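You operate a simulated robot arm through the tools that you are given. There is no shell and no other tool. Be economical: measure what you need, move in short steps, check, and stop when the job is done.

You are at the controls of a simulated two-armed robot. One attempt, no reset.

## Task
Fetch the bracket from the lower drawer and lock it in the vice.
Fine: shut the drawer; slide the jaw up to the bracket before locking the lever.

Only the result counts: the job must be done as asked and must still hold three seconds after the hand-in. Knocking over, shifting, dropping, spilling or breaking anything else fails it.

## Robot
Two 7-joint arms with fingered hands on one trunk, on a base that drives. Base frame: it is fixed to the floor where the robot stands at the start and does not move with it; the origin is under the middle of the robot, x ahead of it, y to its left, z up. Lengths are in m, angles in rad, forces in N, time in s.
The left shoulder is at the start at [0.07, 0.165, 1.218], the right one opposite. With the tool pointing down near the work surface each hand reaches from about 0.1 to 0.72 m from the robot's upright axis, wherever it stands, measured 20 degrees to its own side. Places, roughly: lower cabinet drawer [0.6, 0.1, 0.5]; vice jaw [0.7, -0.4, 0.9]; vice lever [0.8, -0.5, 0.9]. Payload 4.1 kg a hand.
The tool frame of a hand sits at the grasp point between the pads (the TCP): z along the fingers, y along the line on which they close. The tips reach 0.032 m beyond it. Largest opening 0.108 m; the body of the gripper starts 0.038 m behind the TCP. The gripper is a hand of 4 fingers: y runs from the thumb to the fingers, the wrist lies at [-0.016, -0.108, -0.186] in the tool frame.
Orientation is that of the tool frame in the base frame, as a unit quaternion [w, x, y, z]. With the fingers straight down and the wrist toward the robot, the tool's x, y and z point along [0, 1, 0], [1, 0, 0] and [0, 0, -1] of the base frame.

## Interface
- The arms move only by the tool apply_moves. It takes "left_rows", "right_rows" or both (then of equal length, played together; a hand with none holds still); each is one flat list of numbers, 6 for each row, row after row: the shift along the tool's x, y, z in units of 50 mm (1.0 is 50 mm), then the turn, a rotation vector about the tool's x, y, z in units of 4 degrees (1.0 is 4 degrees). In form: [tx, ty, tz, rx, ry, rz, tx, ty, tz, rx, ry, rz, ...]. A call has 1 to 10 rows; each row shifts and turns the commanded pose from where the row before left it, along the tool's axes as they then stand. A call with a number of a shift or a turn outside -1 to 1 is refused whole. A row lasts 0.2 s, in which the tool goes at most 0.05 m and 0.15 rad; a call with a longer step from one row to the next is refused whole. Where a pose cannot be reached the arm comes as near as it can. A force on the tool above 90 N (or 10 N above the force at the start of the call, whichever is more), or a blocked arm, ends the call early, and 0.2 s more pass. In this call time passes only in rows, and 0.2 s behind the last. The reply holds the time, the measured pose of the TCP, the force on the tool along the base axes, the opening and the grip force, in the units named above and with some noise, with the torque about the TCP (base axes, N m) and any sound that the robot's microphone picked up.
- Cameras (640 x 400 px; columns grow to the right, rows downward): "scene" is now at [0.1219, -0.0445, 1.4403]; the picture's right is [-0.54, -0.84, 0.00], its down [-0.61, 0.39, -0.69] and it looks along [0.58, -0.38, -0.72] (base axes); focal length 215 px, centre (320, 200). "left" rides on the left gripper at [-0.064, -0.093, -0.132] in its tool frame; the picture's right is [-0.80, -0.28, 0.53], its down [0.55, -0.71, 0.45] and it looks along [0.25, 0.65, 0.72] (tool axes); focal length 247 px, centre (320, 200). "right" rides on the right gripper at [0.064, -0.093, -0.131] in its tool frame; the picture's right is [-0.80, 0.28, -0.53], its down [-0.55, -0.71, 0.45] and it looks along [-0.25, 0.65, 0.72] (tool axes); focal length 247 px, centre (320, 200). There is no depth. A picture from a camera that has moved, and an enlarged one, comes with that camera's place and axes in the base frame and with its lens. The place of the scene camera against the robot may be out by one fixed shift of up to 0.012 m in any direction.
- grab_frame(camera): a new picture of that camera. No time passes.
- slide_trunk(by): slides the trunk up (or, below 0, down) by that many m; the arms and the scene camera ride with it, the base frame stays. It gives what a move gives, with no picture.
- drive_base(legs): drives the robot by 1 to 6 legs, each [ahead, left, turn to the left] in m, m and rad, along the robot's own axes; the way and the turn of a leg run together, so that a leg with both is an arc; at most 1.5 m and 3.142 rad a leg. The arms and the cameras ride along, it lands a little off, and it stops where it bumps. It gives what a move gives.
- finger_targets(index, middle, ring, thumb_bend, hand): sets how far each is bent, from 0 (flat) to 1 (curled in); at 0.3 the hand is open as for a grip, at 0.7 the pads meet at the TCP. One left out holds its place. A second passes; each finger stops where it meets its share of the squeeze, and holds until it gets a number again. It is the only way to open and close the hand. It gives what a move gives, with no picture; readings hold the bend of each and the force on the fingers (four entries, about 0 where the hand has none), thumb and palm.
- aim_head(pan, tilt): turns the head with the scene camera to pan (to the left, within 1.501 rad either way) and tilt (down, from -0.506 to 1.204), counted from straight ahead of the robot. It gives what a move gives.
- zoom(camera, box): a new picture of the part [left, top, right, bottom] of that camera's present view, enlarged. No time passes.
- finish_job(): hands the job in; it is judged then, once.

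Go step by step. Nothing tells you exact positions but the pictures and the camera data: compare them with the known pose of the tool, close in by small moves and look again before you grip or let go. The budget is 120 turns and 92 pictures, counting those below and the enlarged ones. Unless the task says otherwise, let go and move clear before handing in, and close with one line.

The tools are called after "Call:" by a JSON object that holds its "fn" and its "kwargs". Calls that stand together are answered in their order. apply_moves: Moves the arms, as the interface text tells. Its arguments: {"type":"object","properties":{"left_rows":{"type":"array","items":{"type":"number"}},"right_rows":{"type":"array","items":{"type":"number"}}},"required":[]} The other tools are called the same way: slide_trunk (by) slides the trunk up or down; finger_targets (index, middle, ring, thumb_bend, hand) moves the fingers one by one; drive_base (legs) drives the base; aim_head (pan, tilt) turns the head that bears the scene camera; grab_frame (camera) takes a picture; zoom (camera, box) takes an enlarged picture of a part of a camera's view; finish_job () hands the job in.

At the start:

```text
time: 0.0
left_position: [0.568, -0.0436, 1.2443]
left_ee_rot: [0.0, 0.707, 0.708, 0.0]
left_ft_force: [0.5, -0.2, -1.2]
left_moment: [0.0, 0.02, -0.01]
left_width: 0.1074
left_finger_force: 0.2
left_shape: jaw
left_bend: [0.3, 0.3, 0.3, 0.3]
left_finger forces: [0.0, 0.1, 0.1, 0.0, 0.1, 0.0]
right_position: [0.4402, -0.5094, 1.1946]
right_ee_rot: [0.0, 0.707, 0.707, -0.001]
right_ft_force: [0.2, 0.7, 0.3]
right_moment: [0.01, -0.01, 0.01]
right_width: 0.1077
right_finger_force: 0.0
right_shape: jaw
right_bend: [0.3, 0.3, 0.3, 0.3]
right_finger forces: [0.1, 0.1, 0.1, 0.0, 0.0, 0.0]
trunk travel left (down, up): [-0.725, 0.215]
robot x, y, heading: [-0.0012, -0.0016, -0.0]
head pan, tilt: [-0.576, 0.812]
```

scene: 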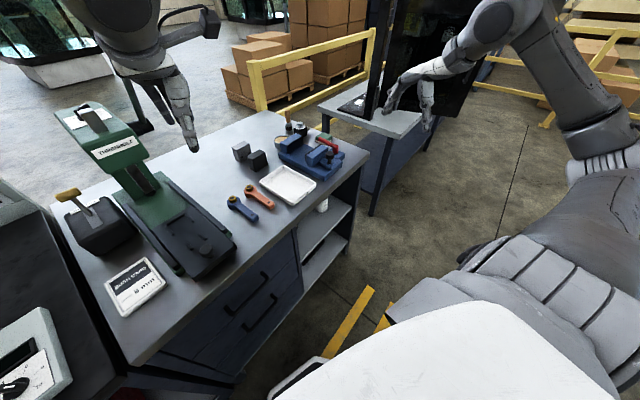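
right: 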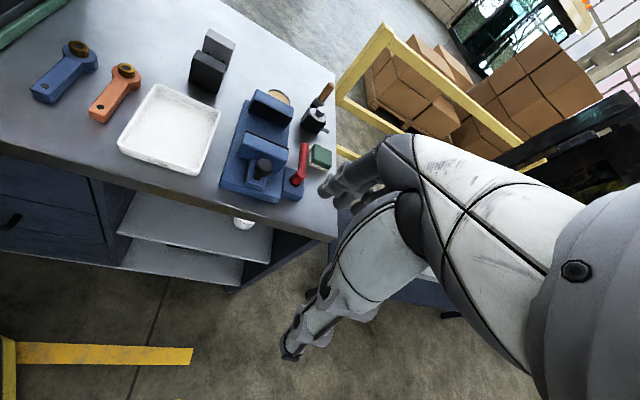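
left: 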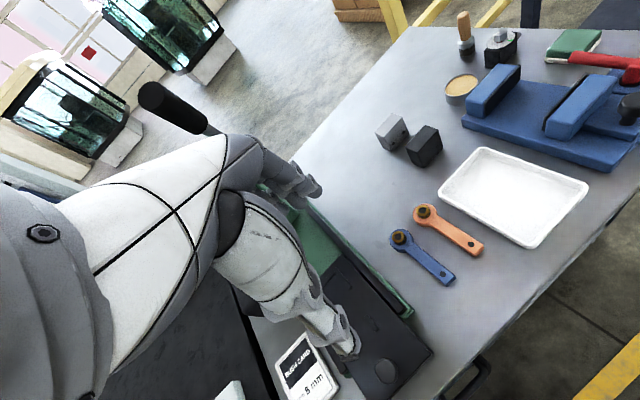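

The bench has a green press at left, a blue vice at right and two drawers in its front. I'll look closer at the drawer front and the vice before I move.

Call:
{"fn": "zoom", "kwargs": {"camera": "scene", "box": [130, 200, 370, 390]}}

Call:
{"fn": "zoom", "kwargs": {"camera": "scene", "box": [220, 100, 380, 210]}}

Call:
{"fn": "zoom", "kwargs": {"camera": "right", "box": [170, 20, 350, 220]}}

Call:
{"fn": "aim_head", "kwargs": {"pan": 0.1, "tilt": 1.0}}

Call:
{"fn": "grab_frame", "kwargs": {"camera": "scene"}}

```text
2.11 times, centred on (250, 295) of scene
camera zoom: at [0.1219, -0.0445, 1.4403], right [-0.54, -0.84, 0.0], down [-0.61, 0.39, -0.69], along [0.58, -0.38, -0.72], focal length 454 px, centre (467, 0)
```

zoom: 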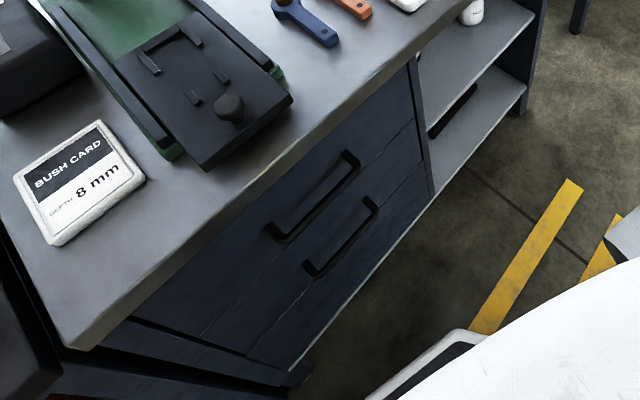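

```text
3.64 times, centred on (300, 155) of scene
camera zoom: at [0.1219, -0.0445, 1.4403], right [-0.54, -0.84, 0.0], down [-0.61, 0.39, -0.69], along [0.58, -0.38, -0.72], focal length 783 px, centre (393, 364)
```

zoom: 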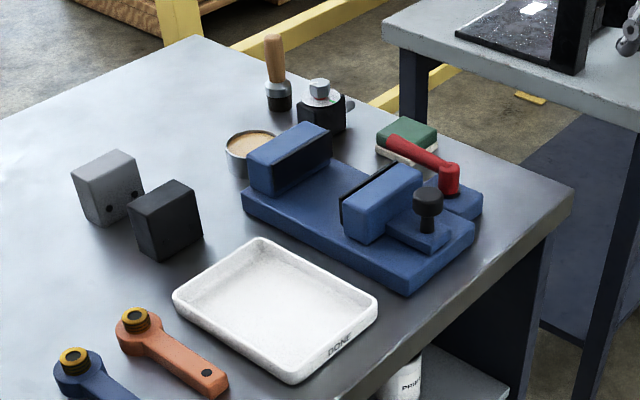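

```text
2.00 times, centred on (260, 120) of right
camera zoom: at [0.3465, -0.4451, 1.3247], right [0.28, -0.8, 0.53], down [-0.71, -0.55, -0.45], along [0.65, -0.25, -0.72], focal length 494 px, centre (440, 360)
```

zoom: 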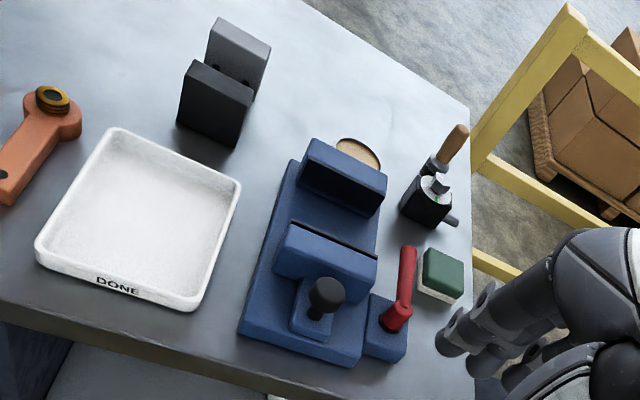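

```text
time: 1.1
left_position: [0.5682, -0.0437, 1.2452]
left_ee_rot: [0.0, 0.707, 0.707, 0.001]
left_ft_force: [0.3, -0.3, 0.0]
left_moment: [-0.01, 0.01, 0.05]
left_width: 0.1077
left_finger_force: 0.0
left_shape: jaw
left_bend: [0.3, 0.3, 0.3, 0.3]
left_finger forces: [0.0, 0.0, 0.1, 0.0, 0.1, 0.0]
right_position: [0.4391, -0.5094, 1.1944]
right_ee_rot: [0.0, 0.707, 0.707, 0.0]
right_ft_force: [-1.3, 0.6, 1.2]
right_moment: [0.04, 0.0, 0.0]
right_width: 0.1077
right_finger_force: 0.1
right_shape: jaw
right_bend: [0.3, 0.3, 0.3, 0.3]
right_finger forces: [0.0, 0.0, 0.1, 0.0, 0.0, 0.0]
trunk travel left (down, up): [-0.725, 0.215]
robot x, y, heading: [0.0019, -0.0002, 0.0]
head pan, tilt: [0.099, 1.0]
```

```text
85 pictures are left
camera scene: at [0.124, 0.006, 1.4261], right [0.1, -1.0, 0.0], down [-0.84, -0.08, -0.54], along [0.54, 0.05, -0.84], focal length 215 px, centre (320, 200)
```

scene: 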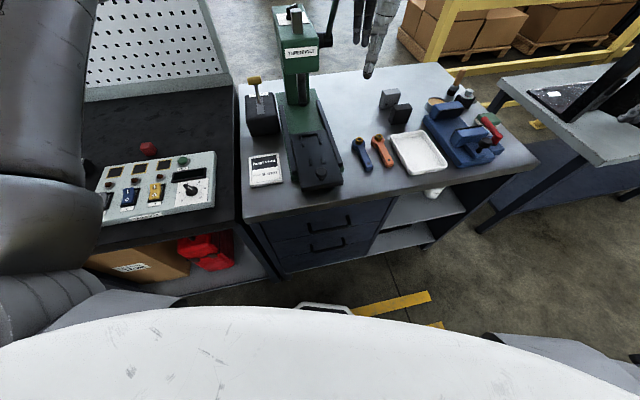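

The lower drawer handle is roughly at x≈0.47, y≈0, z≈0.5. The hands would hit the bench if I lowered the trunk here, so I'll back off first and look again.

Call:
{"fn": "drive_base", "kwargs": {"legs": [[-0.45, 0, 0]]}}

Call:
{"fn": "aim_head", "kwargs": {"pan": 0.0, "tilt": 0.75}}

Call:
{"fn": "grab_frame", "kwargs": {"camera": "scene"}}

```text
time: 3.8
left_position: [0.119, -0.044, 1.2451]
left_ee_rot: [-0.001, 0.706, 0.709, 0.0]
left_ft_force: [-0.2, 1.0, 0.0]
left_moment: [0.0, 0.0, 0.03]
left_width: 0.1076
left_finger_force: 0.1
left_shape: jaw
left_bend: [0.3, 0.3, 0.3, 0.3]
left_finger forces: [0.1, 0.0, 0.1, 0.0, 0.1, 0.0]
right_position: [-0.0079, -0.5092, 1.1934]
right_ee_rot: [0.0, 0.707, 0.707, 0.0]
right_ft_force: [0.1, -0.4, 0.3]
right_moment: [0.0, 0.02, 0.02]
right_width: 0.1075
right_finger_force: 0.0
right_shape: jaw
right_bend: [0.3, 0.3, 0.3, 0.3]
right_finger forces: [0.0, 0.0, 0.1, 0.0, 0.0, 0.0]
trunk travel left (down, up): [-0.725, 0.215]
robot x, y, heading: [-0.4515, -0.0018, 0.004]
head pan, tilt: [0.099, 1.0]
```

```text
time: 4.5
left_position: [0.1183, -0.0423, 1.2441]
left_ee_rot: [0.0, 0.706, 0.708, 0.001]
left_ft_force: [0.1, 0.1, 0.0]
left_moment: [-0.02, 0.03, -0.02]
left_width: 0.1077
left_finger_force: 0.0
left_shape: jaw
left_bend: [0.3, 0.3, 0.3, 0.3]
left_finger forces: [0.0, 0.0, 0.0, 0.0, 0.0, 0.1]
right_position: [-0.0089, -0.5093, 1.1934]
right_ee_rot: [0.0, 0.707, 0.707, 0.0]
right_ft_force: [0.3, -0.3, -0.3]
right_moment: [0.0, -0.01, 0.02]
right_width: 0.1077
right_finger_force: 0.1
right_shape: jaw
right_bend: [0.3, 0.3, 0.3, 0.3]
right_finger forces: [0.0, 0.1, 0.0, 0.1, 0.0, 0.1]
trunk travel left (down, up): [-0.725, 0.215]
robot x, y, heading: [-0.4483, -0.0023, 0.007]
head pan, tilt: [0.0, 0.75]
```

```text
84 pictures are left
camera scene: at [-0.3122, -0.0009, 1.4452], right [0.0, -1.0, 0.0], down [-0.68, 0.0, -0.73], along [0.73, 0.0, -0.68], focal length 215 px, centre (320, 200)
```

scene: 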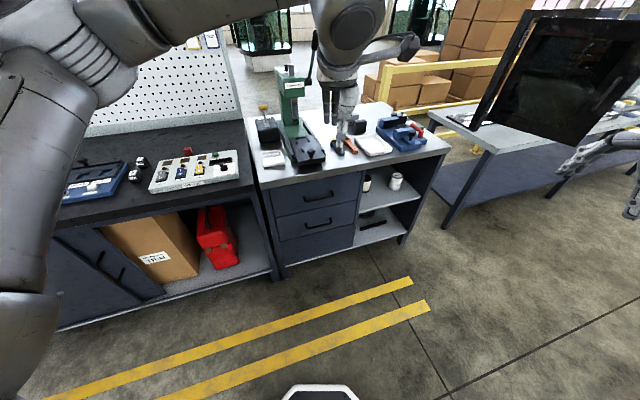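

Call:
{"fn": "zoom", "kwargs": {"camera": "scene", "box": [250, 60, 460, 280]}}

```text
1.82 times, centred on (355, 170) of scene
camera zoom: at [-0.3122, -0.0009, 1.4452], right [0.0, -1.0, 0.0], down [-0.68, 0.0, -0.73], along [0.73, 0.0, -0.68], focal length 392 px, centre (256, 254)
```

zoom: 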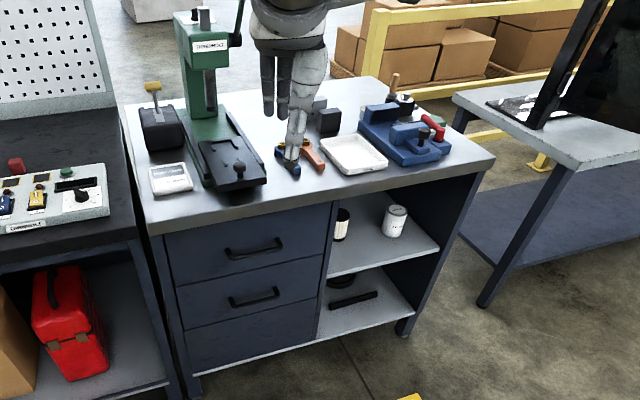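

The bench is yawed about 0.32 rad. Triangulation puts the lower handle's middle near [0.47, 0.0, 0.53], with a pull direction of about (-0.95, -0.31). I'll square up to it at a standoff, lower the trunk and start turning the left hand forward.

Call:
{"fn": "drive_base", "kwargs": {"legs": [[0.08, -0.48, 0], [0, 0, 0.315]]}}

Call:
{"fn": "slide_trunk", "kwargs": {"by": -0.42}}

Call:
{"fn": "apply_moves", "kwargs": {"left_rows": [0, -0.5, 0.3, -1, 0, 0, 0, -0.5, 0.3, -1, 0, 0, 0, 0, 0, -1, 0, 0, 0, 0, 0, -1, 0, 0, 0, 0, 0, -1, 0, 0, 0, 0, 0, -1, 0, 0, 0, 0, 0, -1, 0, 0, 0, 0, 0, -1, 0, 0, 0, 0, 0, -1, 0, 0, 0, 0, 0, -1, 0, 0]}}

Call:
{"fn": "aim_head", "kwargs": {"pan": 0.15, "tilt": 0.45}}

Call:
{"fn": "grab_frame", "kwargs": {"camera": "scene"}}

```text
time: 8.4
left_position: [0.1839, -0.3487, 1.2455]
left_ee_rot: [0.0, 0.59, 0.808, 0.0]
left_ft_force: [0.2, 0.5, -0.6]
left_moment: [0.01, -0.01, 0.0]
left_width: 0.1074
left_finger_force: 0.0
left_shape: jaw
left_bend: [0.3, 0.3, 0.3, 0.3]
left_finger forces: [0.0, 0.0, 0.0, 0.1, 0.0, 0.0]
right_position: [0.2043, -0.8293, 1.1943]
right_ee_rot: [0.0, 0.59, 0.808, 0.0]
right_ft_force: [-0.1, -0.1, 1.1]
right_moment: [0.0, 0.0, 0.01]
right_width: 0.1076
right_finger_force: 0.2
right_shape: jaw
right_bend: [0.3, 0.3, 0.3, 0.3]
right_finger forces: [0.0, 0.0, 0.0, 0.0, 0.2, 0.0]
trunk travel left (down, up): [-0.725, 0.215]
robot x, y, heading: [-0.3701, -0.4791, 0.312]
head pan, tilt: [0.0, 0.75]
```

```text
refused: -0.42 is not a number from -0.4 to 0.4
```

```text
time: 10.6
left_position: [0.1381, -0.3622, 1.213]
left_ee_rot: [0.202, 0.553, 0.759, 0.277]
left_ft_force: [-0.6, 0.6, -1.0]
left_moment: [0.0, 0.01, -0.01]
left_width: 0.1076
left_finger_force: 0.0
left_shape: jaw
left_bend: [0.3, 0.3, 0.3, 0.3]
left_finger forces: [0.1, 0.0, 0.0, 0.0, 0.0, 0.1]
right_position: [0.2035, -0.8294, 1.1937]
right_ee_rot: [0.0, 0.589, 0.808, 0.001]
right_ft_force: [0.2, -0.7, 0.3]
right_moment: [0.01, -0.03, 0.04]
right_width: 0.1077
right_finger_force: 0.1
right_shape: jaw
right_bend: [0.3, 0.3, 0.3, 0.3]
right_finger forces: [0.1, 0.1, 0.0, 0.0, 0.0, 0.0]
trunk travel left (down, up): [-0.725, 0.215]
robot x, y, heading: [-0.3709, -0.4779, 0.311]
head pan, tilt: [0.0, 0.75]
```

```text
time: 11.4
left_position: [0.1376, -0.3618, 1.2135]
left_ee_rot: [0.201, 0.554, 0.759, 0.276]
left_ft_force: [-0.1, -0.6, 0.3]
left_moment: [-0.03, 0.0, -0.02]
left_width: 0.1077
left_finger_force: 0.1
left_shape: jaw
left_bend: [0.3, 0.3, 0.3, 0.3]
left_finger forces: [0.0, 0.0, 0.0, 0.0, 0.1, 0.0]
right_position: [0.2043, -0.8295, 1.1943]
right_ee_rot: [0.0, 0.59, 0.808, 0.0]
right_ft_force: [0.1, -0.1, 0.6]
right_moment: [-0.01, 0.01, 0.0]
right_width: 0.1077
right_finger_force: 0.1
right_shape: jaw
right_bend: [0.3, 0.3, 0.3, 0.3]
right_finger forces: [0.0, 0.0, 0.1, 0.0, 0.0, 0.0]
trunk travel left (down, up): [-0.725, 0.215]
robot x, y, heading: [-0.3707, -0.4822, 0.306]
head pan, tilt: [0.15, 0.45]
```

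```text
82 pictures are left
camera scene: at [-0.2355, -0.4234, 1.4715], right [0.44, -0.9, 0.0], down [-0.39, -0.19, -0.9], along [0.81, 0.4, -0.44], focal length 215 px, centre (320, 200)
```

scene: 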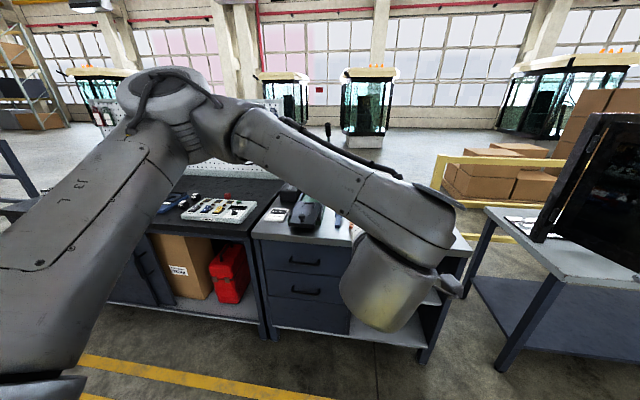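

The robot is squared up. I'll lower the trunk, then finish pitching the left hand while shifting it left.

Call:
{"fn": "slide_trunk", "kwargs": {"by": -0.4}}

Call:
{"fn": "apply_moves", "kwargs": {"left_rows": [0.8, 0, 0, -1, 0, 0, 0.8, 0, 0, -1, 0, 0, 0.8, 0, 0, -1, 0, 0, 0.8, 0, 0, -1, 0, 0, 0.8, 0, 0, -1, 0, 0, 0.8, 0, 0, -1, 0, 0, 0, -0.81, 0.395, 0, 0, 0, 0, -0.81, 0.395, 0, 0, 0, 0, -0.81, 0.395, 0, 0, 0, 0, -0.81, 0.395, 0, 0, 0]}}

Call:
{"fn": "grab_frame", "kwargs": {"camera": "scene"}}

Call:
{"fn": "grab_frame", "kwargs": {"camera": "left"}}

```text
time: 15.3
left_position: [0.1367, -0.3614, 0.8124]
left_ee_rot: [0.202, 0.554, 0.759, 0.276]
left_ft_force: [0.2, 0.6, 0.1]
left_moment: [0.0, -0.01, 0.02]
left_width: 0.1073
left_finger_force: 0.1
left_shape: jaw
left_bend: [0.3, 0.3, 0.3, 0.3]
left_finger forces: [0.0, 0.1, 0.0, 0.0, 0.1, 0.0]
right_position: [0.2037, -0.8303, 0.7944]
right_ee_rot: [-0.001, 0.589, 0.808, 0.0]
right_ft_force: [-0.6, 0.0, -0.1]
right_moment: [0.01, 0.02, 0.0]
right_width: 0.1077
right_finger_force: 0.1
right_shape: jaw
right_bend: [0.3, 0.3, 0.3, 0.3]
right_finger forces: [0.0, 0.1, 0.0, 0.0, 0.0, 0.1]
trunk travel left (down, up): [-0.325, 0.615]
robot x, y, heading: [-0.3736, -0.4758, 0.315]
head pan, tilt: [0.15, 0.45]
```

```text
time: 17.5
left_position: [0.1657, -0.1577, 0.6469]
left_ee_rot: [0.31, 0.498, 0.688, 0.428]
left_ft_force: [1.2, -0.2, 0.3]
left_moment: [-0.01, 0.0, 0.01]
left_width: 0.1082
left_finger_force: 0.0
left_shape: jaw
left_bend: [0.3, 0.3, 0.3, 0.3]
left_finger forces: [0.0, 0.0, 0.0, 0.0, 0.0, 0.0]
left hand out of reach, approached as far as the arm can: row 4, 5, 6, 8, 9, 10
right_position: [0.2043, -0.8294, 0.7947]
right_ee_rot: [0.0, 0.589, 0.808, 0.0]
right_ft_force: [-0.4, 0.9, 0.3]
right_moment: [-0.01, 0.02, 0.0]
right_width: 0.1076
right_finger_force: 0.0
right_shape: jaw
right_bend: [0.3, 0.3, 0.3, 0.3]
right_finger forces: [0.0, 0.0, 0.0, 0.1, 0.1, 0.0]
trunk travel left (down, up): [-0.325, 0.615]
robot x, y, heading: [-0.3721, -0.4792, 0.312]
head pan, tilt: [0.15, 0.45]
```

```text
81 pictures are left
camera scene: at [-0.2352, -0.4232, 1.0716], right [0.44, -0.9, 0.0], down [-0.39, -0.19, -0.9], along [0.81, 0.4, -0.44], focal length 215 px, centre (320, 200)
```

scene: 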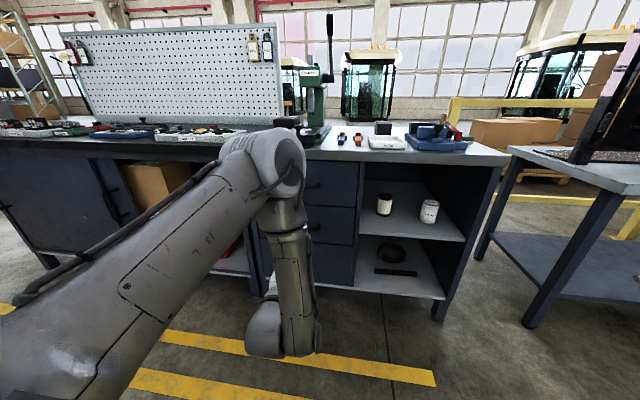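

```text
80 pictures are left
camera left: at [0.0352, -0.2681, 0.6209], right [0.58, -0.65, -0.49], down [-0.09, 0.55, -0.83], along [0.81, 0.53, 0.26], focal length 247 px, centre (320, 200)
```

left: 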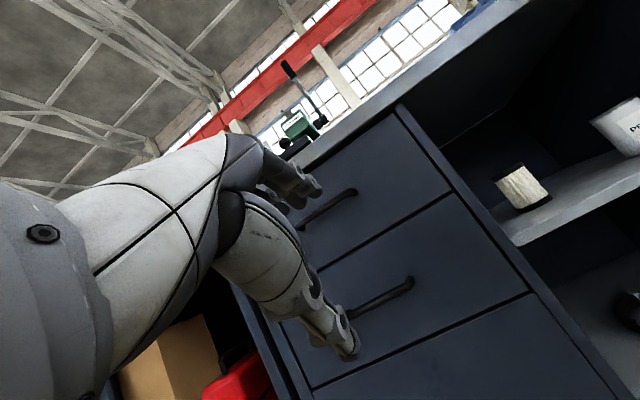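

The arm hit a wrist limit because the shoulder is too high for this pitch. From the left camera the handle comes out near [0.47, 0.01, 0.535], which agrees with my estimate. I'll lower the trunk more and bring the hand back up.

Call:
{"fn": "slide_trunk", "kwargs": {"by": -0.25}}

Call:
{"fn": "apply_moves", "kwargs": {"left_rows": [0.2, 0.72, -0.35, 0, 0, 0, 0.2, 0.72, -0.35, 0, 0, 0, 0.2, 0.6, -0.35, 0, 0, 0]}}

Call:
{"fn": "grab_frame", "kwargs": {"camera": "left"}}

```text
time: 20.0
left_position: [0.1669, -0.1581, 0.3978]
left_ee_rot: [0.31, 0.499, 0.687, 0.427]
left_ft_force: [-0.4, 0.1, -0.2]
left_moment: [-0.02, -0.02, -0.01]
left_width: 0.1081
left_finger_force: 0.0
left_shape: jaw
left_bend: [0.3, 0.3, 0.3, 0.3]
left_finger forces: [0.0, 0.0, 0.0, 0.0, 0.0, 0.0]
right_position: [0.2027, -0.8293, 0.544]
right_ee_rot: [0.001, 0.589, 0.808, 0.0]
right_ft_force: [0.8, -0.3, 0.2]
right_moment: [0.01, 0.02, 0.01]
right_width: 0.1076
right_finger_force: 0.1
right_shape: jaw
right_bend: [0.3, 0.3, 0.3, 0.3]
right_finger forces: [0.0, 0.0, 0.0, 0.0, 0.0, 0.1]
trunk travel left (down, up): [-0.075, 0.865]
robot x, y, heading: [-0.3708, -0.4803, 0.309]
head pan, tilt: [0.15, 0.45]
```

```text
time: 20.8
left_position: [0.1505, -0.14, 0.5157]
left_ee_rot: [0.308, 0.497, 0.689, 0.427]
left_ft_force: [0.9, -0.5, -0.5]
left_moment: [-0.04, -0.05, -0.04]
left_width: 0.1081
left_finger_force: 0.0
left_shape: jaw
left_bend: [0.3, 0.3, 0.3, 0.3]
left_finger forces: [0.0, 0.1, 0.0, 0.0, 0.0, 0.0]
left hand out of reach, approached as far as the arm can: row 2, 3
right_position: [0.2033, -0.8294, 0.5443]
right_ee_rot: [0.0, 0.589, 0.808, 0.0]
right_ft_force: [0.3, -0.4, 0.0]
right_moment: [0.02, 0.01, 0.01]
right_width: 0.1076
right_finger_force: 0.0
right_shape: jaw
right_bend: [0.3, 0.3, 0.3, 0.3]
right_finger forces: [0.1, 0.1, 0.0, 0.0, 0.1, 0.0]
trunk travel left (down, up): [-0.075, 0.865]
robot x, y, heading: [-0.3712, -0.4843, 0.312]
head pan, tilt: [0.15, 0.45]
```

```text
79 pictures are left
camera left: at [0.0205, -0.2503, 0.4907], right [0.58, -0.65, -0.49], down [-0.09, 0.55, -0.83], along [0.81, 0.53, 0.26], focal length 247 px, centre (320, 200)
```

left: 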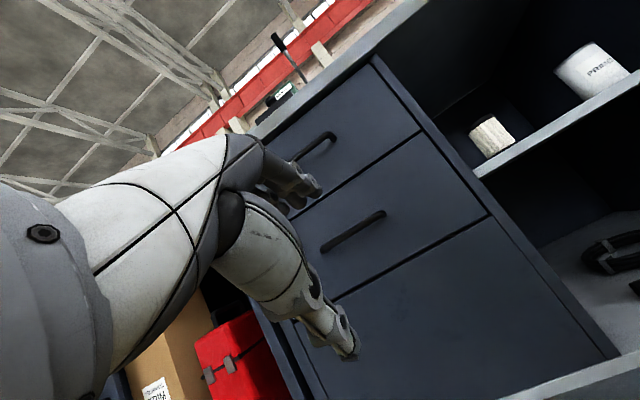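

The arm is folded too tightly here, since the wrist is near the shoulder. Extending forward should free it, so I'll reach out and then close the remaining gap with the base.

Call:
{"fn": "apply_moves", "kwargs": {"left_rows": [0.2, 0.4, 0.85, 0, 0, 0, 0.2, 0.4, 0.85, 0, 0, 0, 0.2, 0.4, 0.8, 0, 0, 0]}}

Call:
{"fn": "grab_frame", "kwargs": {"camera": "left"}}

Call:
{"fn": "grab_frame", "kwargs": {"camera": "scene"}}

```text
time: 21.6
left_position: [0.2776, -0.1381, 0.5245]
left_ee_rot: [0.308, 0.495, 0.691, 0.427]
left_ft_force: [0.5, -0.6, 0.1]
left_moment: [-0.04, 0.0, 0.01]
left_width: 0.1078
left_finger_force: 0.1
left_shape: jaw
left_bend: [0.3, 0.3, 0.3, 0.3]
left_finger forces: [0.0, 0.1, 0.1, 0.1, 0.0, 0.1]
left hand out of reach, approached as far as the arm can: row 1, 2, 3
right_position: [0.2035, -0.8292, 0.5448]
right_ee_rot: [0.0, 0.589, 0.808, 0.0]
right_ft_force: [-0.7, -0.8, -0.1]
right_moment: [0.0, 0.01, -0.03]
right_width: 0.1074
right_finger_force: 0.0
right_shape: jaw
right_bend: [0.3, 0.3, 0.3, 0.3]
right_finger forces: [0.0, 0.0, 0.1, 0.1, 0.1, 0.0]
trunk travel left (down, up): [-0.075, 0.865]
robot x, y, heading: [-0.371, -0.4766, 0.312]
head pan, tilt: [0.15, 0.45]
```

```text
78 pictures are left
camera left: at [0.1482, -0.2479, 0.4994], right [0.59, -0.64, -0.49], down [-0.09, 0.55, -0.83], along [0.8, 0.54, 0.26], focal length 247 px, centre (320, 200)
```

left: 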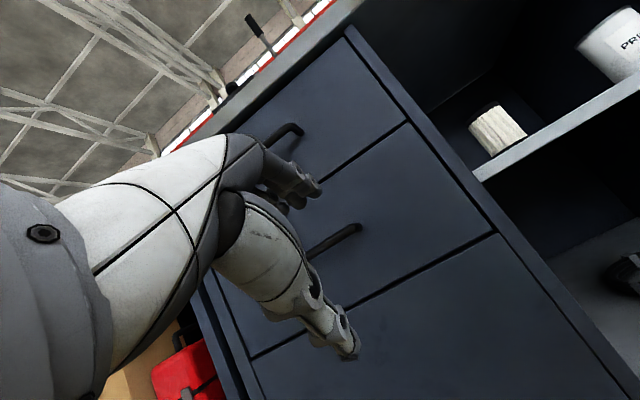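

```text
77 pictures are left
camera scene: at [-0.2357, -0.4233, 0.8216], right [0.44, -0.9, 0.0], down [-0.39, -0.19, -0.9], along [0.81, 0.4, -0.44], focal length 215 px, centre (320, 200)
```

scene: 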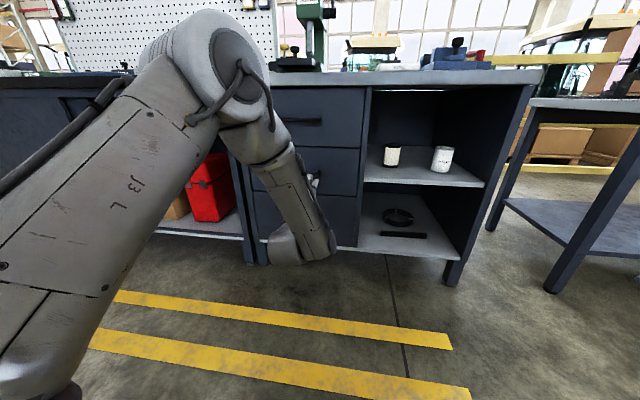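

The limit is the wrist pitch with the elbow held high. I'll reduce the pitch to about 44°, raise the trunk and see whether the arm becomes free.

Call:
{"fn": "apply_moves", "kwargs": {"left_rows": [0, 0, 0, 1, 0, 0, 0, 0, 0, 1, 0, 0, 0, 0, 0, 1, 0, 0, 0, 0, 0, 1, 0, 0, 0, 0, 0, 1, 0, 0]}}

Call:
{"fn": "slide_trunk", "kwargs": {"by": 0.2}}

Call:
{"fn": "apply_moves", "kwargs": {"left_rows": [0.2, -0.5, 0.5, 0, 0, 0, 0.2, -0.5, 0.5, 0, 0, 0, 0.2, -0.5, 0.5, 0, 0, 0, 0.2, -0.5, 0.5, 0, 0, 0]}}

Call:
{"fn": "grab_frame", "kwargs": {"camera": "left"}}

```text
time: 22.8
left_position: [0.2771, -0.1376, 0.5202]
left_ee_rot: [0.219, 0.546, 0.751, 0.3]
left_ft_force: [-0.1, -0.5, 0.1]
left_moment: [0.04, 0.02, -0.03]
left_width: 0.108
left_finger_force: 0.1
left_shape: jaw
left_bend: [0.3, 0.3, 0.3, 0.3]
left_finger forces: [0.0, 0.0, 0.0, 0.0, 0.0, 0.0]
right_position: [0.2032, -0.8307, 0.5447]
right_ee_rot: [0.0, 0.589, 0.808, -0.001]
right_ft_force: [-0.7, 0.3, 0.1]
right_moment: [0.01, -0.01, 0.02]
right_width: 0.1075
right_finger_force: 0.0
right_shape: jaw
right_bend: [0.3, 0.3, 0.3, 0.3]
right_finger forces: [0.0, 0.1, 0.0, 0.1, 0.1, 0.0]
trunk travel left (down, up): [-0.075, 0.865]
robot x, y, heading: [-0.3688, -0.4745, 0.313]
head pan, tilt: [0.15, 0.45]
```

```text
time: 25.0
left_position: [0.2784, -0.1367, 0.721]
left_ee_rot: [0.219, 0.545, 0.751, 0.301]
left_ft_force: [0.1, 0.3, -0.1]
left_moment: [0.01, 0.0, -0.02]
left_width: 0.1078
left_finger_force: 0.1
left_shape: jaw
left_bend: [0.3, 0.3, 0.3, 0.3]
left_finger forces: [0.0, 0.1, 0.0, 0.1, 0.0, 0.0]
right_position: [0.2053, -0.8305, 0.7448]
right_ee_rot: [0.0, 0.589, 0.808, 0.0]
right_ft_force: [0.4, 0.7, -0.4]
right_moment: [0.0, 0.03, -0.03]
right_width: 0.1079
right_finger_force: 0.1
right_shape: jaw
right_bend: [0.3, 0.3, 0.3, 0.3]
right_finger forces: [0.0, 0.0, 0.0, 0.1, 0.1, 0.1]
trunk travel left (down, up): [-0.275, 0.665]
robot x, y, heading: [-0.3701, -0.481, 0.312]
head pan, tilt: [0.15, 0.45]
```

```text
time: 26.0
left_position: [0.2659, -0.1177, 0.5827]
left_ee_rot: [0.215, 0.542, 0.754, 0.302]
left_ft_force: [0.1, 0.0, -0.4]
left_moment: [0.0, 0.02, 0.01]
left_width: 0.1078
left_finger_force: 0.0
left_shape: jaw
left_bend: [0.3, 0.3, 0.3, 0.3]
left_finger forces: [0.0, 0.1, 0.0, 0.0, 0.1, 0.1]
left hand out of reach, approached as far as the arm can: row 4
right_position: [0.2053, -0.8312, 0.7449]
right_ee_rot: [0.0, 0.589, 0.808, 0.0]
right_ft_force: [0.4, -0.4, 0.2]
right_moment: [-0.03, 0.02, 0.03]
right_width: 0.1079
right_finger_force: 0.1
right_shape: jaw
right_bend: [0.3, 0.3, 0.3, 0.3]
right_finger forces: [0.0, 0.0, 0.0, 0.1, 0.0, 0.1]
trunk travel left (down, up): [-0.275, 0.665]
robot x, y, heading: [-0.37, -0.4813, 0.315]
head pan, tilt: [0.15, 0.45]
```

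```text
76 pictures are left
camera left: at [0.138, -0.2281, 0.6145], right [0.41, -0.7, -0.58], down [-0.37, 0.46, -0.81], along [0.83, 0.55, -0.07], focal length 247 px, centre (320, 200)
```

left: 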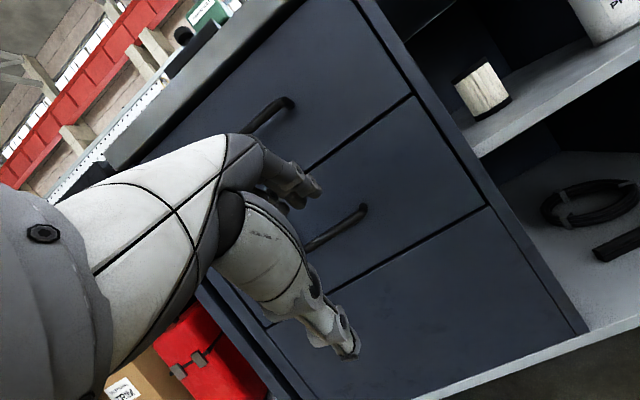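

The arm is free now. I'll half-curl the fingers to fit behind the bar and drive in so the hand sits just in front of and above the handle, then check.

Call:
{"fn": "finger_targets", "kwargs": {"hand": "left", "index": 0.55, "middle": 0.55, "ring": 0.55, "thumb_bend": 0.3}}

Call:
{"fn": "drive_base", "kwargs": {"legs": [[0.13, 0.06, 0]]}}

Call:
{"fn": "grab_frame", "kwargs": {"camera": "left"}}

Call:
{"fn": "grab_frame", "kwargs": {"camera": "scene"}}

```text
time: 27.0
left_position: [0.2661, -0.1173, 0.5839]
left_ee_rot: [0.216, 0.542, 0.754, 0.302]
left_ft_force: [-0.4, -0.7, -0.7]
left_moment: [-0.02, -0.03, 0.01]
left_width: 0.0757
left_finger_force: 0.0
left_shape: fingers
left_bend: [0.55, 0.55, 0.55, 0.3]
left_finger forces: [0.0, 0.0, 0.1, 0.1, 0.0, 0.0]
right_position: [0.2036, -0.8303, 0.7437]
right_ee_rot: [0.0, 0.589, 0.808, 0.0]
right_ft_force: [0.8, -0.2, 0.4]
right_moment: [0.01, -0.01, -0.02]
right_width: 0.1078
right_finger_force: 0.0
right_shape: jaw
right_bend: [0.3, 0.3, 0.3, 0.3]
right_finger forces: [0.0, 0.1, 0.1, 0.0, 0.0, 0.1]
trunk travel left (down, up): [-0.275, 0.665]
robot x, y, heading: [-0.3675, -0.4789, 0.309]
head pan, tilt: [0.15, 0.45]
```

```text
time: 28.4
left_position: [0.3728, -0.0154, 0.5841]
left_ee_rot: [0.214, 0.539, 0.757, 0.302]
left_ft_force: [-0.8, 0.1, -0.2]
left_moment: [0.04, 0.0, 0.0]
left_width: 0.0758
left_finger_force: 0.0
left_shape: fingers
left_bend: [0.55, 0.55, 0.55, 0.3]
left_finger forces: [0.0, 0.0, 0.0, 0.1, 0.0, 0.0]
right_position: [0.3132, -0.7291, 0.7455]
right_ee_rot: [0.0, 0.588, 0.809, -0.001]
right_ft_force: [-0.2, 0.5, -0.4]
right_moment: [0.02, 0.04, 0.01]
right_width: 0.1078
right_finger_force: 0.0
right_shape: jaw
right_bend: [0.3, 0.3, 0.3, 0.3]
right_finger forces: [0.1, 0.0, 0.0, 0.1, 0.0, 0.0]
trunk travel left (down, up): [-0.275, 0.665]
robot x, y, heading: [-0.2643, -0.3833, 0.31]
head pan, tilt: [0.15, 0.45]
```

```text
75 pictures are left
camera left: at [0.2439, -0.1274, 0.6143], right [0.41, -0.7, -0.58], down [-0.37, 0.45, -0.81], along [0.83, 0.55, -0.07], focal length 247 px, centre (320, 200)
```

left: 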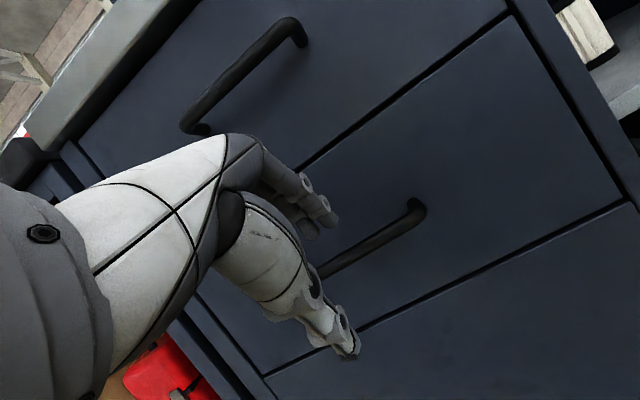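

```text
74 pictures are left
camera scene: at [-0.1286, -0.3238, 1.0215], right [0.45, -0.89, 0.0], down [-0.39, -0.2, -0.9], along [0.8, 0.4, -0.44], focal length 215 px, centre (320, 200)
```

scene: 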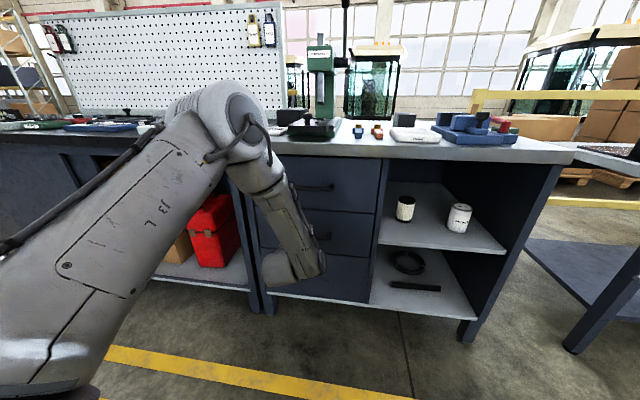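

The handle line matches my estimate: it lies about 0.104 m along tool z and 0.039 m along tool y from the TCP. I'll align, go in 0.06 m and look.

Call:
{"fn": "apply_moves", "kwargs": {"left_rows": [-0.1, 0.7, 0, 0, 0, 0, 0, 0, 0.6, 0, 0, 0, 0, 0, 0.6, 0, 0, 0]}}

Call:
{"fn": "grab_frame", "kwargs": {"camera": "left"}}

```text
time: 29.2
left_position: [0.4358, -0.0039, 0.5675]
left_ee_rot: [0.214, 0.538, 0.757, 0.303]
left_ft_force: [-26.3, -9.6, 8.2]
left_moment: [0.2, -0.42, 0.2]
left_width: 0.067
left_finger_force: 13.9
left_shape: fingers
left_bend: [0.61, 0.61, 0.57, 0.3]
left_finger forces: [7.4, 17.2, 3.8, 0.1, 0.0, 0.1]
right_position: [0.3096, -0.7302, 0.7453]
right_ee_rot: [0.002, 0.588, 0.809, 0.002]
right_ft_force: [0.6, -0.3, 0.2]
right_moment: [0.01, 0.01, 0.06]
right_width: 0.1076
right_finger_force: 0.0
right_shape: jaw
right_bend: [0.3, 0.3, 0.3, 0.3]
right_finger forces: [0.0, 0.0, 0.0, 0.0, 0.1, 0.1]
trunk travel left (down, up): [-0.275, 0.665]
robot x, y, heading: [-0.2652, -0.3812, 0.318]
head pan, tilt: [0.15, 0.45]
```

```text
73 pictures are left
camera left: at [0.3079, -0.1147, 0.5971], right [0.41, -0.7, -0.58], down [-0.37, 0.45, -0.81], along [0.83, 0.55, -0.07], focal length 247 px, centre (320, 200)
```

left: 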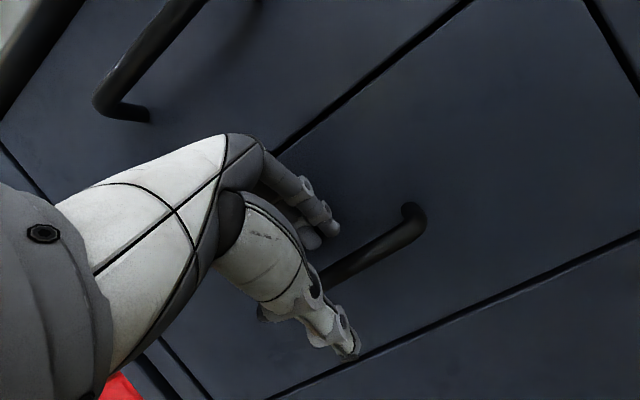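

The fingertips touched the drawer face, so the bar is slightly closer than I thought and already between the fingers and thumb. I'll back off a few mm, slide down so the bar seats deeper, then close.

Call:
{"fn": "apply_moves", "kwargs": {"left_rows": [0, -0.12, -0.11, 0, 0, 0, 0, -0.28, 0.3, 0, 0, 0]}}

Call:
{"fn": "grab_frame", "kwargs": {"camera": "left"}}

```text
time: 29.8
left_position: [0.4306, -0.0064, 0.545]
left_ee_rot: [0.212, 0.536, 0.759, 0.303]
left_ft_force: [-1.5, -0.9, -0.6]
left_moment: [-0.01, 0.0, 0.01]
left_width: 0.0736
left_finger_force: 0.9
left_shape: fingers
left_bend: [0.56, 0.56, 0.55, 0.3]
left_finger forces: [0.7, 1.7, 0.0, 0.0, 0.0, 0.0]
right_position: [0.3124, -0.7297, 0.7447]
right_ee_rot: [0.0, 0.588, 0.809, 0.001]
right_ft_force: [-0.5, -0.1, -0.9]
right_moment: [-0.02, -0.05, 0.0]
right_width: 0.1077
right_finger_force: 0.1
right_shape: jaw
right_bend: [0.3, 0.3, 0.3, 0.3]
right_finger forces: [0.0, 0.0, 0.0, 0.0, 0.0, 0.1]
trunk travel left (down, up): [-0.275, 0.665]
robot x, y, heading: [-0.2627, -0.3811, 0.313]
head pan, tilt: [0.15, 0.45]
```

```text
72 pictures are left
camera left: at [0.3033, -0.1183, 0.5757], right [0.42, -0.7, -0.58], down [-0.38, 0.45, -0.81], along [0.83, 0.56, -0.08], focal length 247 px, centre (320, 200)
```

left: 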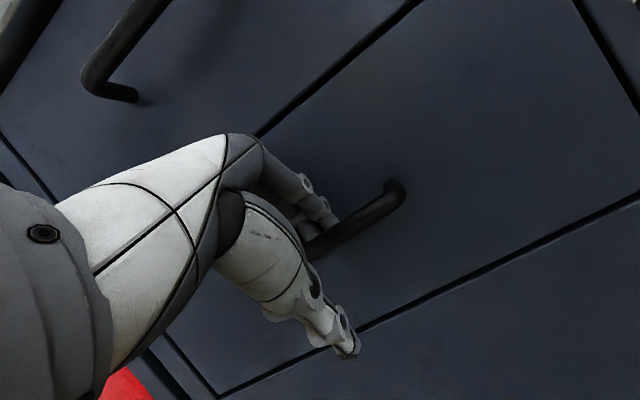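

The bar now sits right under the fingertips, between the fingers and thumb. I'll close on it.

Call:
{"fn": "finger_targets", "kwargs": {"hand": "left", "index": 0.8, "middle": 0.8, "ring": 0.8, "thumb_bend": 0.75}}

Call:
{"fn": "zoom", "kwargs": {"camera": "left", "box": [220, 130, 460, 380]}}

```text
time: 30.8
left_position: [0.43, -0.0055, 0.5417]
left_ee_rot: [0.21, 0.537, 0.76, 0.3]
left_ft_force: [-0.4, -0.4, -16.4]
left_moment: [0.3, -0.85, -0.2]
left_width: 0.0036
left_finger_force: 26.9
left_shape: fingers
left_bend: [0.79, 0.78, 0.77, 0.67]
left_finger forces: [6.4, 25.0, 7.7, 0.1, 14.2, 0.0]
right_position: [0.3137, -0.7292, 0.7441]
right_ee_rot: [0.0, 0.588, 0.809, -0.001]
right_ft_force: [0.0, -1.1, 0.0]
right_moment: [0.0, -0.03, -0.01]
right_width: 0.1074
right_finger_force: 0.0
right_shape: jaw
right_bend: [0.3, 0.3, 0.3, 0.3]
right_finger forces: [0.0, 0.0, 0.0, 0.0, 0.0, 0.0]
trunk travel left (down, up): [-0.275, 0.665]
robot x, y, heading: [-0.2643, -0.3792, 0.312]
head pan, tilt: [0.15, 0.45]
```

```text
1.60 times, centred on (340, 255) of left
camera zoom: at [0.3033, -0.1181, 0.5736], right [0.41, -0.7, -0.59], down [-0.38, 0.45, -0.81], along [0.83, 0.56, -0.08], focal length 395 px, centre (288, 112)
```

zoom: 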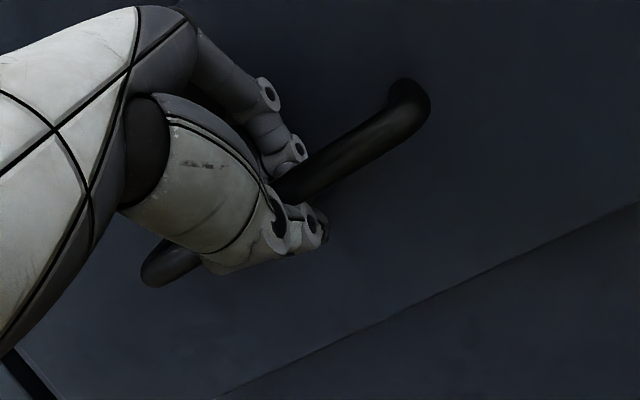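

The hand reads a hold on the bar. I'll test it with a gentle pull.

Call:
{"fn": "apply_moves", "kwargs": {"left_rows": [0, -0.29, -0.27, 0, 0, 0, 0, -0.29, -0.27, 0, 0, 0, 0, -0.29, -0.27, 0, 0, 0]}}

Call:
{"fn": "grab_frame", "kwargs": {"camera": "left"}}

```text
time: 31.6
left_position: [0.3717, -0.0246, 0.5418]
left_ee_rot: [0.213, 0.539, 0.757, 0.302]
left_ft_force: [2.7, -4.7, -3.2]
left_moment: [0.32, -0.65, -0.25]
left_width: 0.003
left_finger_force: 22.4
left_shape: fingers
left_bend: [0.79, 0.78, 0.77, 0.67]
left_finger forces: [6.9, 20.6, 8.0, 0.0, 9.2, 0.0]
right_position: [0.3121, -0.7292, 0.7433]
right_ee_rot: [0.0, 0.588, 0.809, 0.0]
right_ft_force: [-0.2, -0.1, 0.3]
right_moment: [0.03, -0.02, 0.03]
right_width: 0.1077
right_finger_force: 0.0
right_shape: jaw
right_bend: [0.3, 0.3, 0.3, 0.3]
right_finger forces: [0.1, 0.0, 0.1, 0.1, 0.0, 0.0]
trunk travel left (down, up): [-0.275, 0.665]
robot x, y, heading: [-0.2609, -0.3789, 0.317]
head pan, tilt: [0.15, 0.45]
```

```text
70 pictures are left
camera left: at [0.2446, -0.1361, 0.5715], right [0.41, -0.7, -0.58], down [-0.37, 0.45, -0.81], along [0.83, 0.55, -0.07], focal length 247 px, centre (320, 200)
```

left: 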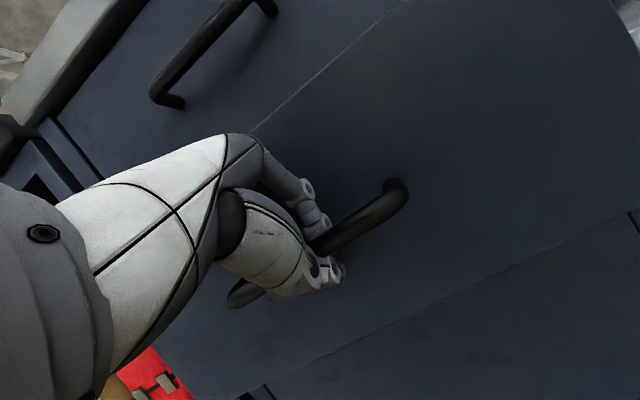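

The drawer is sliding open with the hand. I'll keep pulling by backing up the base.

Call:
{"fn": "drive_base", "kwargs": {"legs": [[-0.2, 0, 0]]}}

Call:
{"fn": "aim_head", "kwargs": {"pan": 0.2, "tilt": 0.7}}

Call:
{"fn": "grab_frame", "kwargs": {"camera": "scene"}}

Call:
{"fn": "grab_frame", "kwargs": {"camera": "left"}}

```text
time: 33.1
left_position: [0.1831, -0.0842, 0.5403]
left_ee_rot: [0.212, 0.538, 0.758, 0.302]
left_ft_force: [5.1, -18.2, -4.6]
left_moment: [0.2, -0.62, -0.23]
left_width: 0.0029
left_finger_force: 17.2
left_shape: fingers
left_bend: [0.79, 0.78, 0.78, 0.68]
left_finger forces: [0.0, 19.9, 8.1, 0.1, 6.5, 0.0]
right_position: [0.1265, -0.7904, 0.7434]
right_ee_rot: [-0.001, 0.587, 0.809, 0.0]
right_ft_force: [-0.4, 0.2, 0.3]
right_moment: [-0.02, -0.01, 0.02]
right_width: 0.1077
right_finger_force: 0.0
right_shape: jaw
right_bend: [0.3, 0.3, 0.3, 0.3]
right_finger forces: [0.1, 0.1, 0.1, 0.0, 0.0, 0.0]
trunk travel left (down, up): [-0.275, 0.665]
robot x, y, heading: [-0.4523, -0.4402, 0.315]
head pan, tilt: [0.15, 0.45]
```

```text
time: 33.9
left_position: [0.1836, -0.0848, 0.5398]
left_ee_rot: [0.211, 0.537, 0.759, 0.303]
left_ft_force: [2.7, -7.9, -3.1]
left_moment: [0.15, -0.57, -0.18]
left_width: 0.0029
left_finger_force: 16.8
left_shape: fingers
left_bend: [0.79, 0.78, 0.78, 0.68]
left_finger forces: [0.0, 18.5, 8.1, 0.0, 5.9, 0.0]
right_position: [0.1255, -0.7886, 0.7437]
right_ee_rot: [0.001, 0.587, 0.809, 0.0]
right_ft_force: [0.2, -0.6, -0.6]
right_moment: [0.01, -0.02, 0.0]
right_width: 0.1077
right_finger_force: 0.0
right_shape: jaw
right_bend: [0.3, 0.3, 0.3, 0.3]
right_finger forces: [0.0, 0.0, 0.0, 0.0, 0.1, 0.1]
trunk travel left (down, up): [-0.275, 0.665]
robot x, y, heading: [-0.4517, -0.4427, 0.317]
head pan, tilt: [0.201, 0.7]
```

```text
69 pictures are left
camera scene: at [-0.3246, -0.3851, 0.9994], right [0.49, -0.87, 0.0], down [-0.56, -0.32, -0.77], along [0.66, 0.38, -0.64], focal length 215 px, centre (320, 200)
```

scene: 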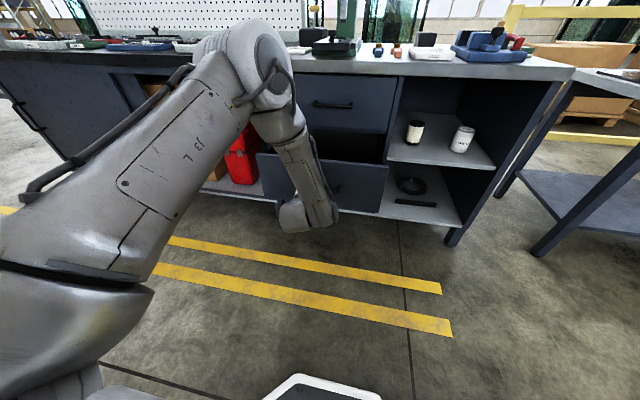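

```text
68 pictures are left
camera left: at [0.0561, -0.1963, 0.5706], right [0.41, -0.7, -0.58], down [-0.38, 0.45, -0.81], along [0.83, 0.56, -0.08], focal length 247 px, centre (320, 200)
```

left: 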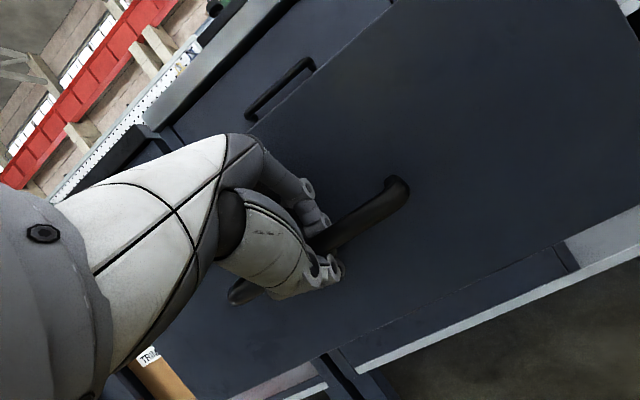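

The drawer is about 0.26 m open. I'll release the handle, retract along the fingers, and raise the trunk to look inside.

Call:
{"fn": "finger_targets", "kwargs": {"hand": "left", "index": 0.53, "middle": 0.53, "ring": 0.53, "thumb_bend": 0.3}}

Call:
{"fn": "apply_moves", "kwargs": {"left_rows": [0, 0.1, -0.5, 0, 0, 0, 0, 0.1, -0.8, 0, 0, 0, 0, 0, -0.9, 0, 0, 0]}}

Call:
{"fn": "grab_frame", "kwargs": {"camera": "left"}}

```text
time: 34.9
left_position: [0.1833, -0.0825, 0.5403]
left_ee_rot: [0.211, 0.537, 0.759, 0.303]
left_ft_force: [0.9, 0.6, -0.2]
left_moment: [0.03, 0.0, 0.02]
left_width: 0.0779
left_finger_force: 0.0
left_shape: fingers
left_bend: [0.53, 0.53, 0.53, 0.3]
left_finger forces: [0.4, 0.0, 0.3, 0.0, 0.0, 0.0]
right_position: [0.1255, -0.7886, 0.7449]
right_ee_rot: [0.0, 0.587, 0.81, -0.001]
right_ft_force: [-0.1, 0.3, -0.4]
right_moment: [-0.03, -0.03, 0.01]
right_width: 0.1079
right_finger_force: 0.1
right_shape: jaw
right_bend: [0.3, 0.3, 0.3, 0.3]
right_finger forces: [0.1, 0.0, 0.0, 0.0, 0.0, 0.0]
trunk travel left (down, up): [-0.275, 0.665]
robot x, y, heading: [-0.4519, -0.4442, 0.317]
head pan, tilt: [0.201, 0.7]
```

```text
time: 35.7
left_position: [0.1221, -0.1072, 0.6281]
left_ee_rot: [0.212, 0.538, 0.758, 0.302]
left_ft_force: [0.4, 0.4, 0.7]
left_moment: [0.01, -0.04, -0.05]
left_width: 0.0782
left_finger_force: 0.1
left_shape: fingers
left_bend: [0.53, 0.53, 0.53, 0.3]
left_finger forces: [0.0, 0.0, 0.1, 0.1, 0.0, 0.0]
right_position: [0.125, -0.7894, 0.7439]
right_ee_rot: [0.0, 0.587, 0.809, -0.001]
right_ft_force: [0.0, 0.3, 0.0]
right_moment: [0.0, -0.02, -0.02]
right_width: 0.1077
right_finger_force: 0.2
right_shape: jaw
right_bend: [0.3, 0.3, 0.3, 0.3]
right_finger forces: [0.0, 0.0, 0.1, 0.0, 0.0, 0.1]
trunk travel left (down, up): [-0.275, 0.665]
robot x, y, heading: [-0.4514, -0.4435, 0.316]
head pan, tilt: [0.201, 0.7]
```

```text
67 pictures are left
camera left: at [-0.005, -0.2192, 0.6578], right [0.42, -0.7, -0.58], down [-0.38, 0.45, -0.81], along [0.83, 0.56, -0.08], focal length 247 px, centre (320, 200)
```

left: 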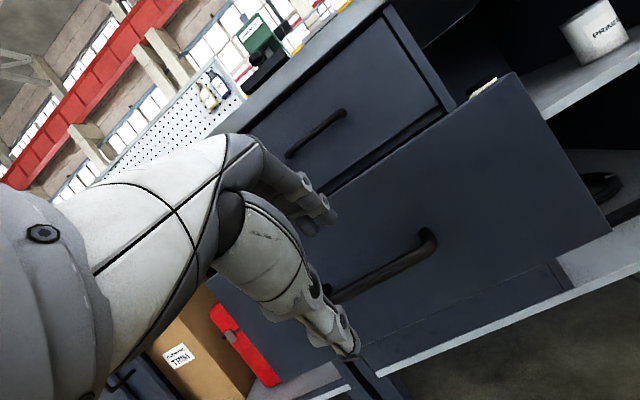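

Clear of the handle. I'll raise the trunk and look into the drawer.

Call:
{"fn": "slide_trunk", "kwargs": {"by": 0.4}}

Call:
{"fn": "apply_moves", "kwargs": {"left_rows": [1, 0, 0, 1, 0, 0, 1, 0, 0, 1, 0, 0, 1, 0, 0, 1, 0, 0, 1, 0, 0, 1, 0, 0]}}

Call:
{"fn": "aim_head", "kwargs": {"pan": 0.25, "tilt": 0.8}}

Call:
{"fn": "grab_frame", "kwargs": {"camera": "scene"}}

Call:
{"fn": "grab_frame", "kwargs": {"camera": "left"}}

```text
time: 39.5
left_position: [0.123, -0.1064, 1.0277]
left_ee_rot: [0.211, 0.536, 0.759, 0.303]
left_ft_force: [-0.4, 0.3, -1.0]
left_moment: [0.01, -0.01, -0.02]
left_width: 0.078
left_finger_force: 0.1
left_shape: fingers
left_bend: [0.53, 0.53, 0.53, 0.3]
left_finger forces: [0.1, 0.0, 0.1, 0.0, 0.0, 0.1]
right_position: [0.1259, -0.7887, 1.1438]
right_ee_rot: [0.0, 0.587, 0.81, 0.001]
right_ft_force: [0.3, -0.3, -0.1]
right_moment: [-0.02, -0.02, -0.01]
right_width: 0.1079
right_finger_force: 0.1
right_shape: jaw
right_bend: [0.3, 0.3, 0.3, 0.3]
right_finger forces: [0.0, 0.0, 0.0, 0.1, 0.0, 0.1]
trunk travel left (down, up): [-0.675, 0.265]
robot x, y, heading: [-0.4519, -0.4419, 0.315]
head pan, tilt: [0.201, 0.7]
```

```text
time: 40.5
left_position: [0.0639, 0.0573, 1.0444]
left_ee_rot: [0.135, 0.563, 0.792, 0.193]
left_ft_force: [-0.3, -0.7, -0.1]
left_moment: [0.02, 0.0, 0.0]
left_width: 0.0783
left_finger_force: 0.1
left_shape: fingers
left_bend: [0.53, 0.53, 0.53, 0.3]
left_finger forces: [0.0, 0.0, 0.1, 0.0, 0.0, 0.0]
left hand out of reach, approached as far as the arm can: row 2
right_position: [0.1239, -0.7908, 1.144]
right_ee_rot: [0.0, 0.587, 0.81, 0.001]
right_ft_force: [-0.5, -0.2, 0.4]
right_moment: [0.04, -0.01, 0.0]
right_width: 0.1077
right_finger_force: 0.0
right_shape: jaw
right_bend: [0.3, 0.3, 0.3, 0.3]
right_finger forces: [0.0, 0.2, 0.0, 0.0, 0.1, 0.1]
trunk travel left (down, up): [-0.675, 0.265]
robot x, y, heading: [-0.4522, -0.4427, 0.315]
head pan, tilt: [0.201, 0.7]
```

```text
time: 41.2
left_position: [0.0659, 0.058, 1.0434]
left_ee_rot: [0.134, 0.561, 0.793, 0.195]
left_ft_force: [0.7, 0.3, -0.4]
left_moment: [0.04, 0.0, -0.02]
left_width: 0.0781
left_finger_force: 0.1
left_shape: fingers
left_bend: [0.53, 0.53, 0.53, 0.3]
left_finger forces: [0.1, 0.0, 0.0, 0.0, 0.0, 0.0]
right_position: [0.1263, -0.7895, 1.1434]
right_ee_rot: [-0.001, 0.587, 0.81, 0.0]
right_ft_force: [-1.4, 0.4, 0.6]
right_moment: [0.01, 0.01, 0.01]
right_width: 0.1077
right_finger_force: 0.0
right_shape: jaw
right_bend: [0.3, 0.3, 0.3, 0.3]
right_finger forces: [0.0, 0.0, 0.0, 0.1, 0.2, 0.0]
trunk travel left (down, up): [-0.675, 0.265]
robot x, y, heading: [-0.454, -0.4421, 0.313]
head pan, tilt: [0.25, 0.799]
```

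```text
66 pictures are left
camera scene: at [-0.3301, -0.3843, 1.3912], right [0.54, -0.84, 0.0], down [-0.61, -0.38, -0.7], along [0.59, 0.37, -0.72], focal length 215 px, centre (320, 200)
```

scene: 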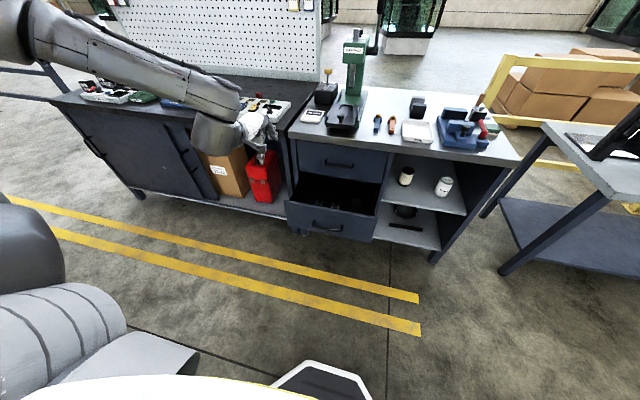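

```text
65 pictures are left
camera left: at [-0.0479, -0.0492, 1.116], right [0.26, -0.75, -0.61], down [-0.58, 0.38, -0.72], along [0.77, 0.54, -0.34], focal length 247 px, centre (320, 200)
```

left: 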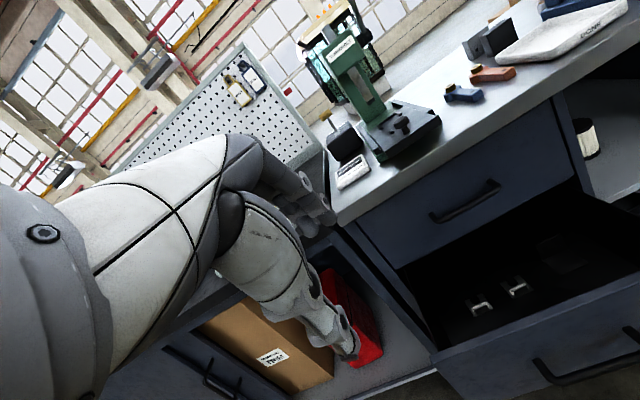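

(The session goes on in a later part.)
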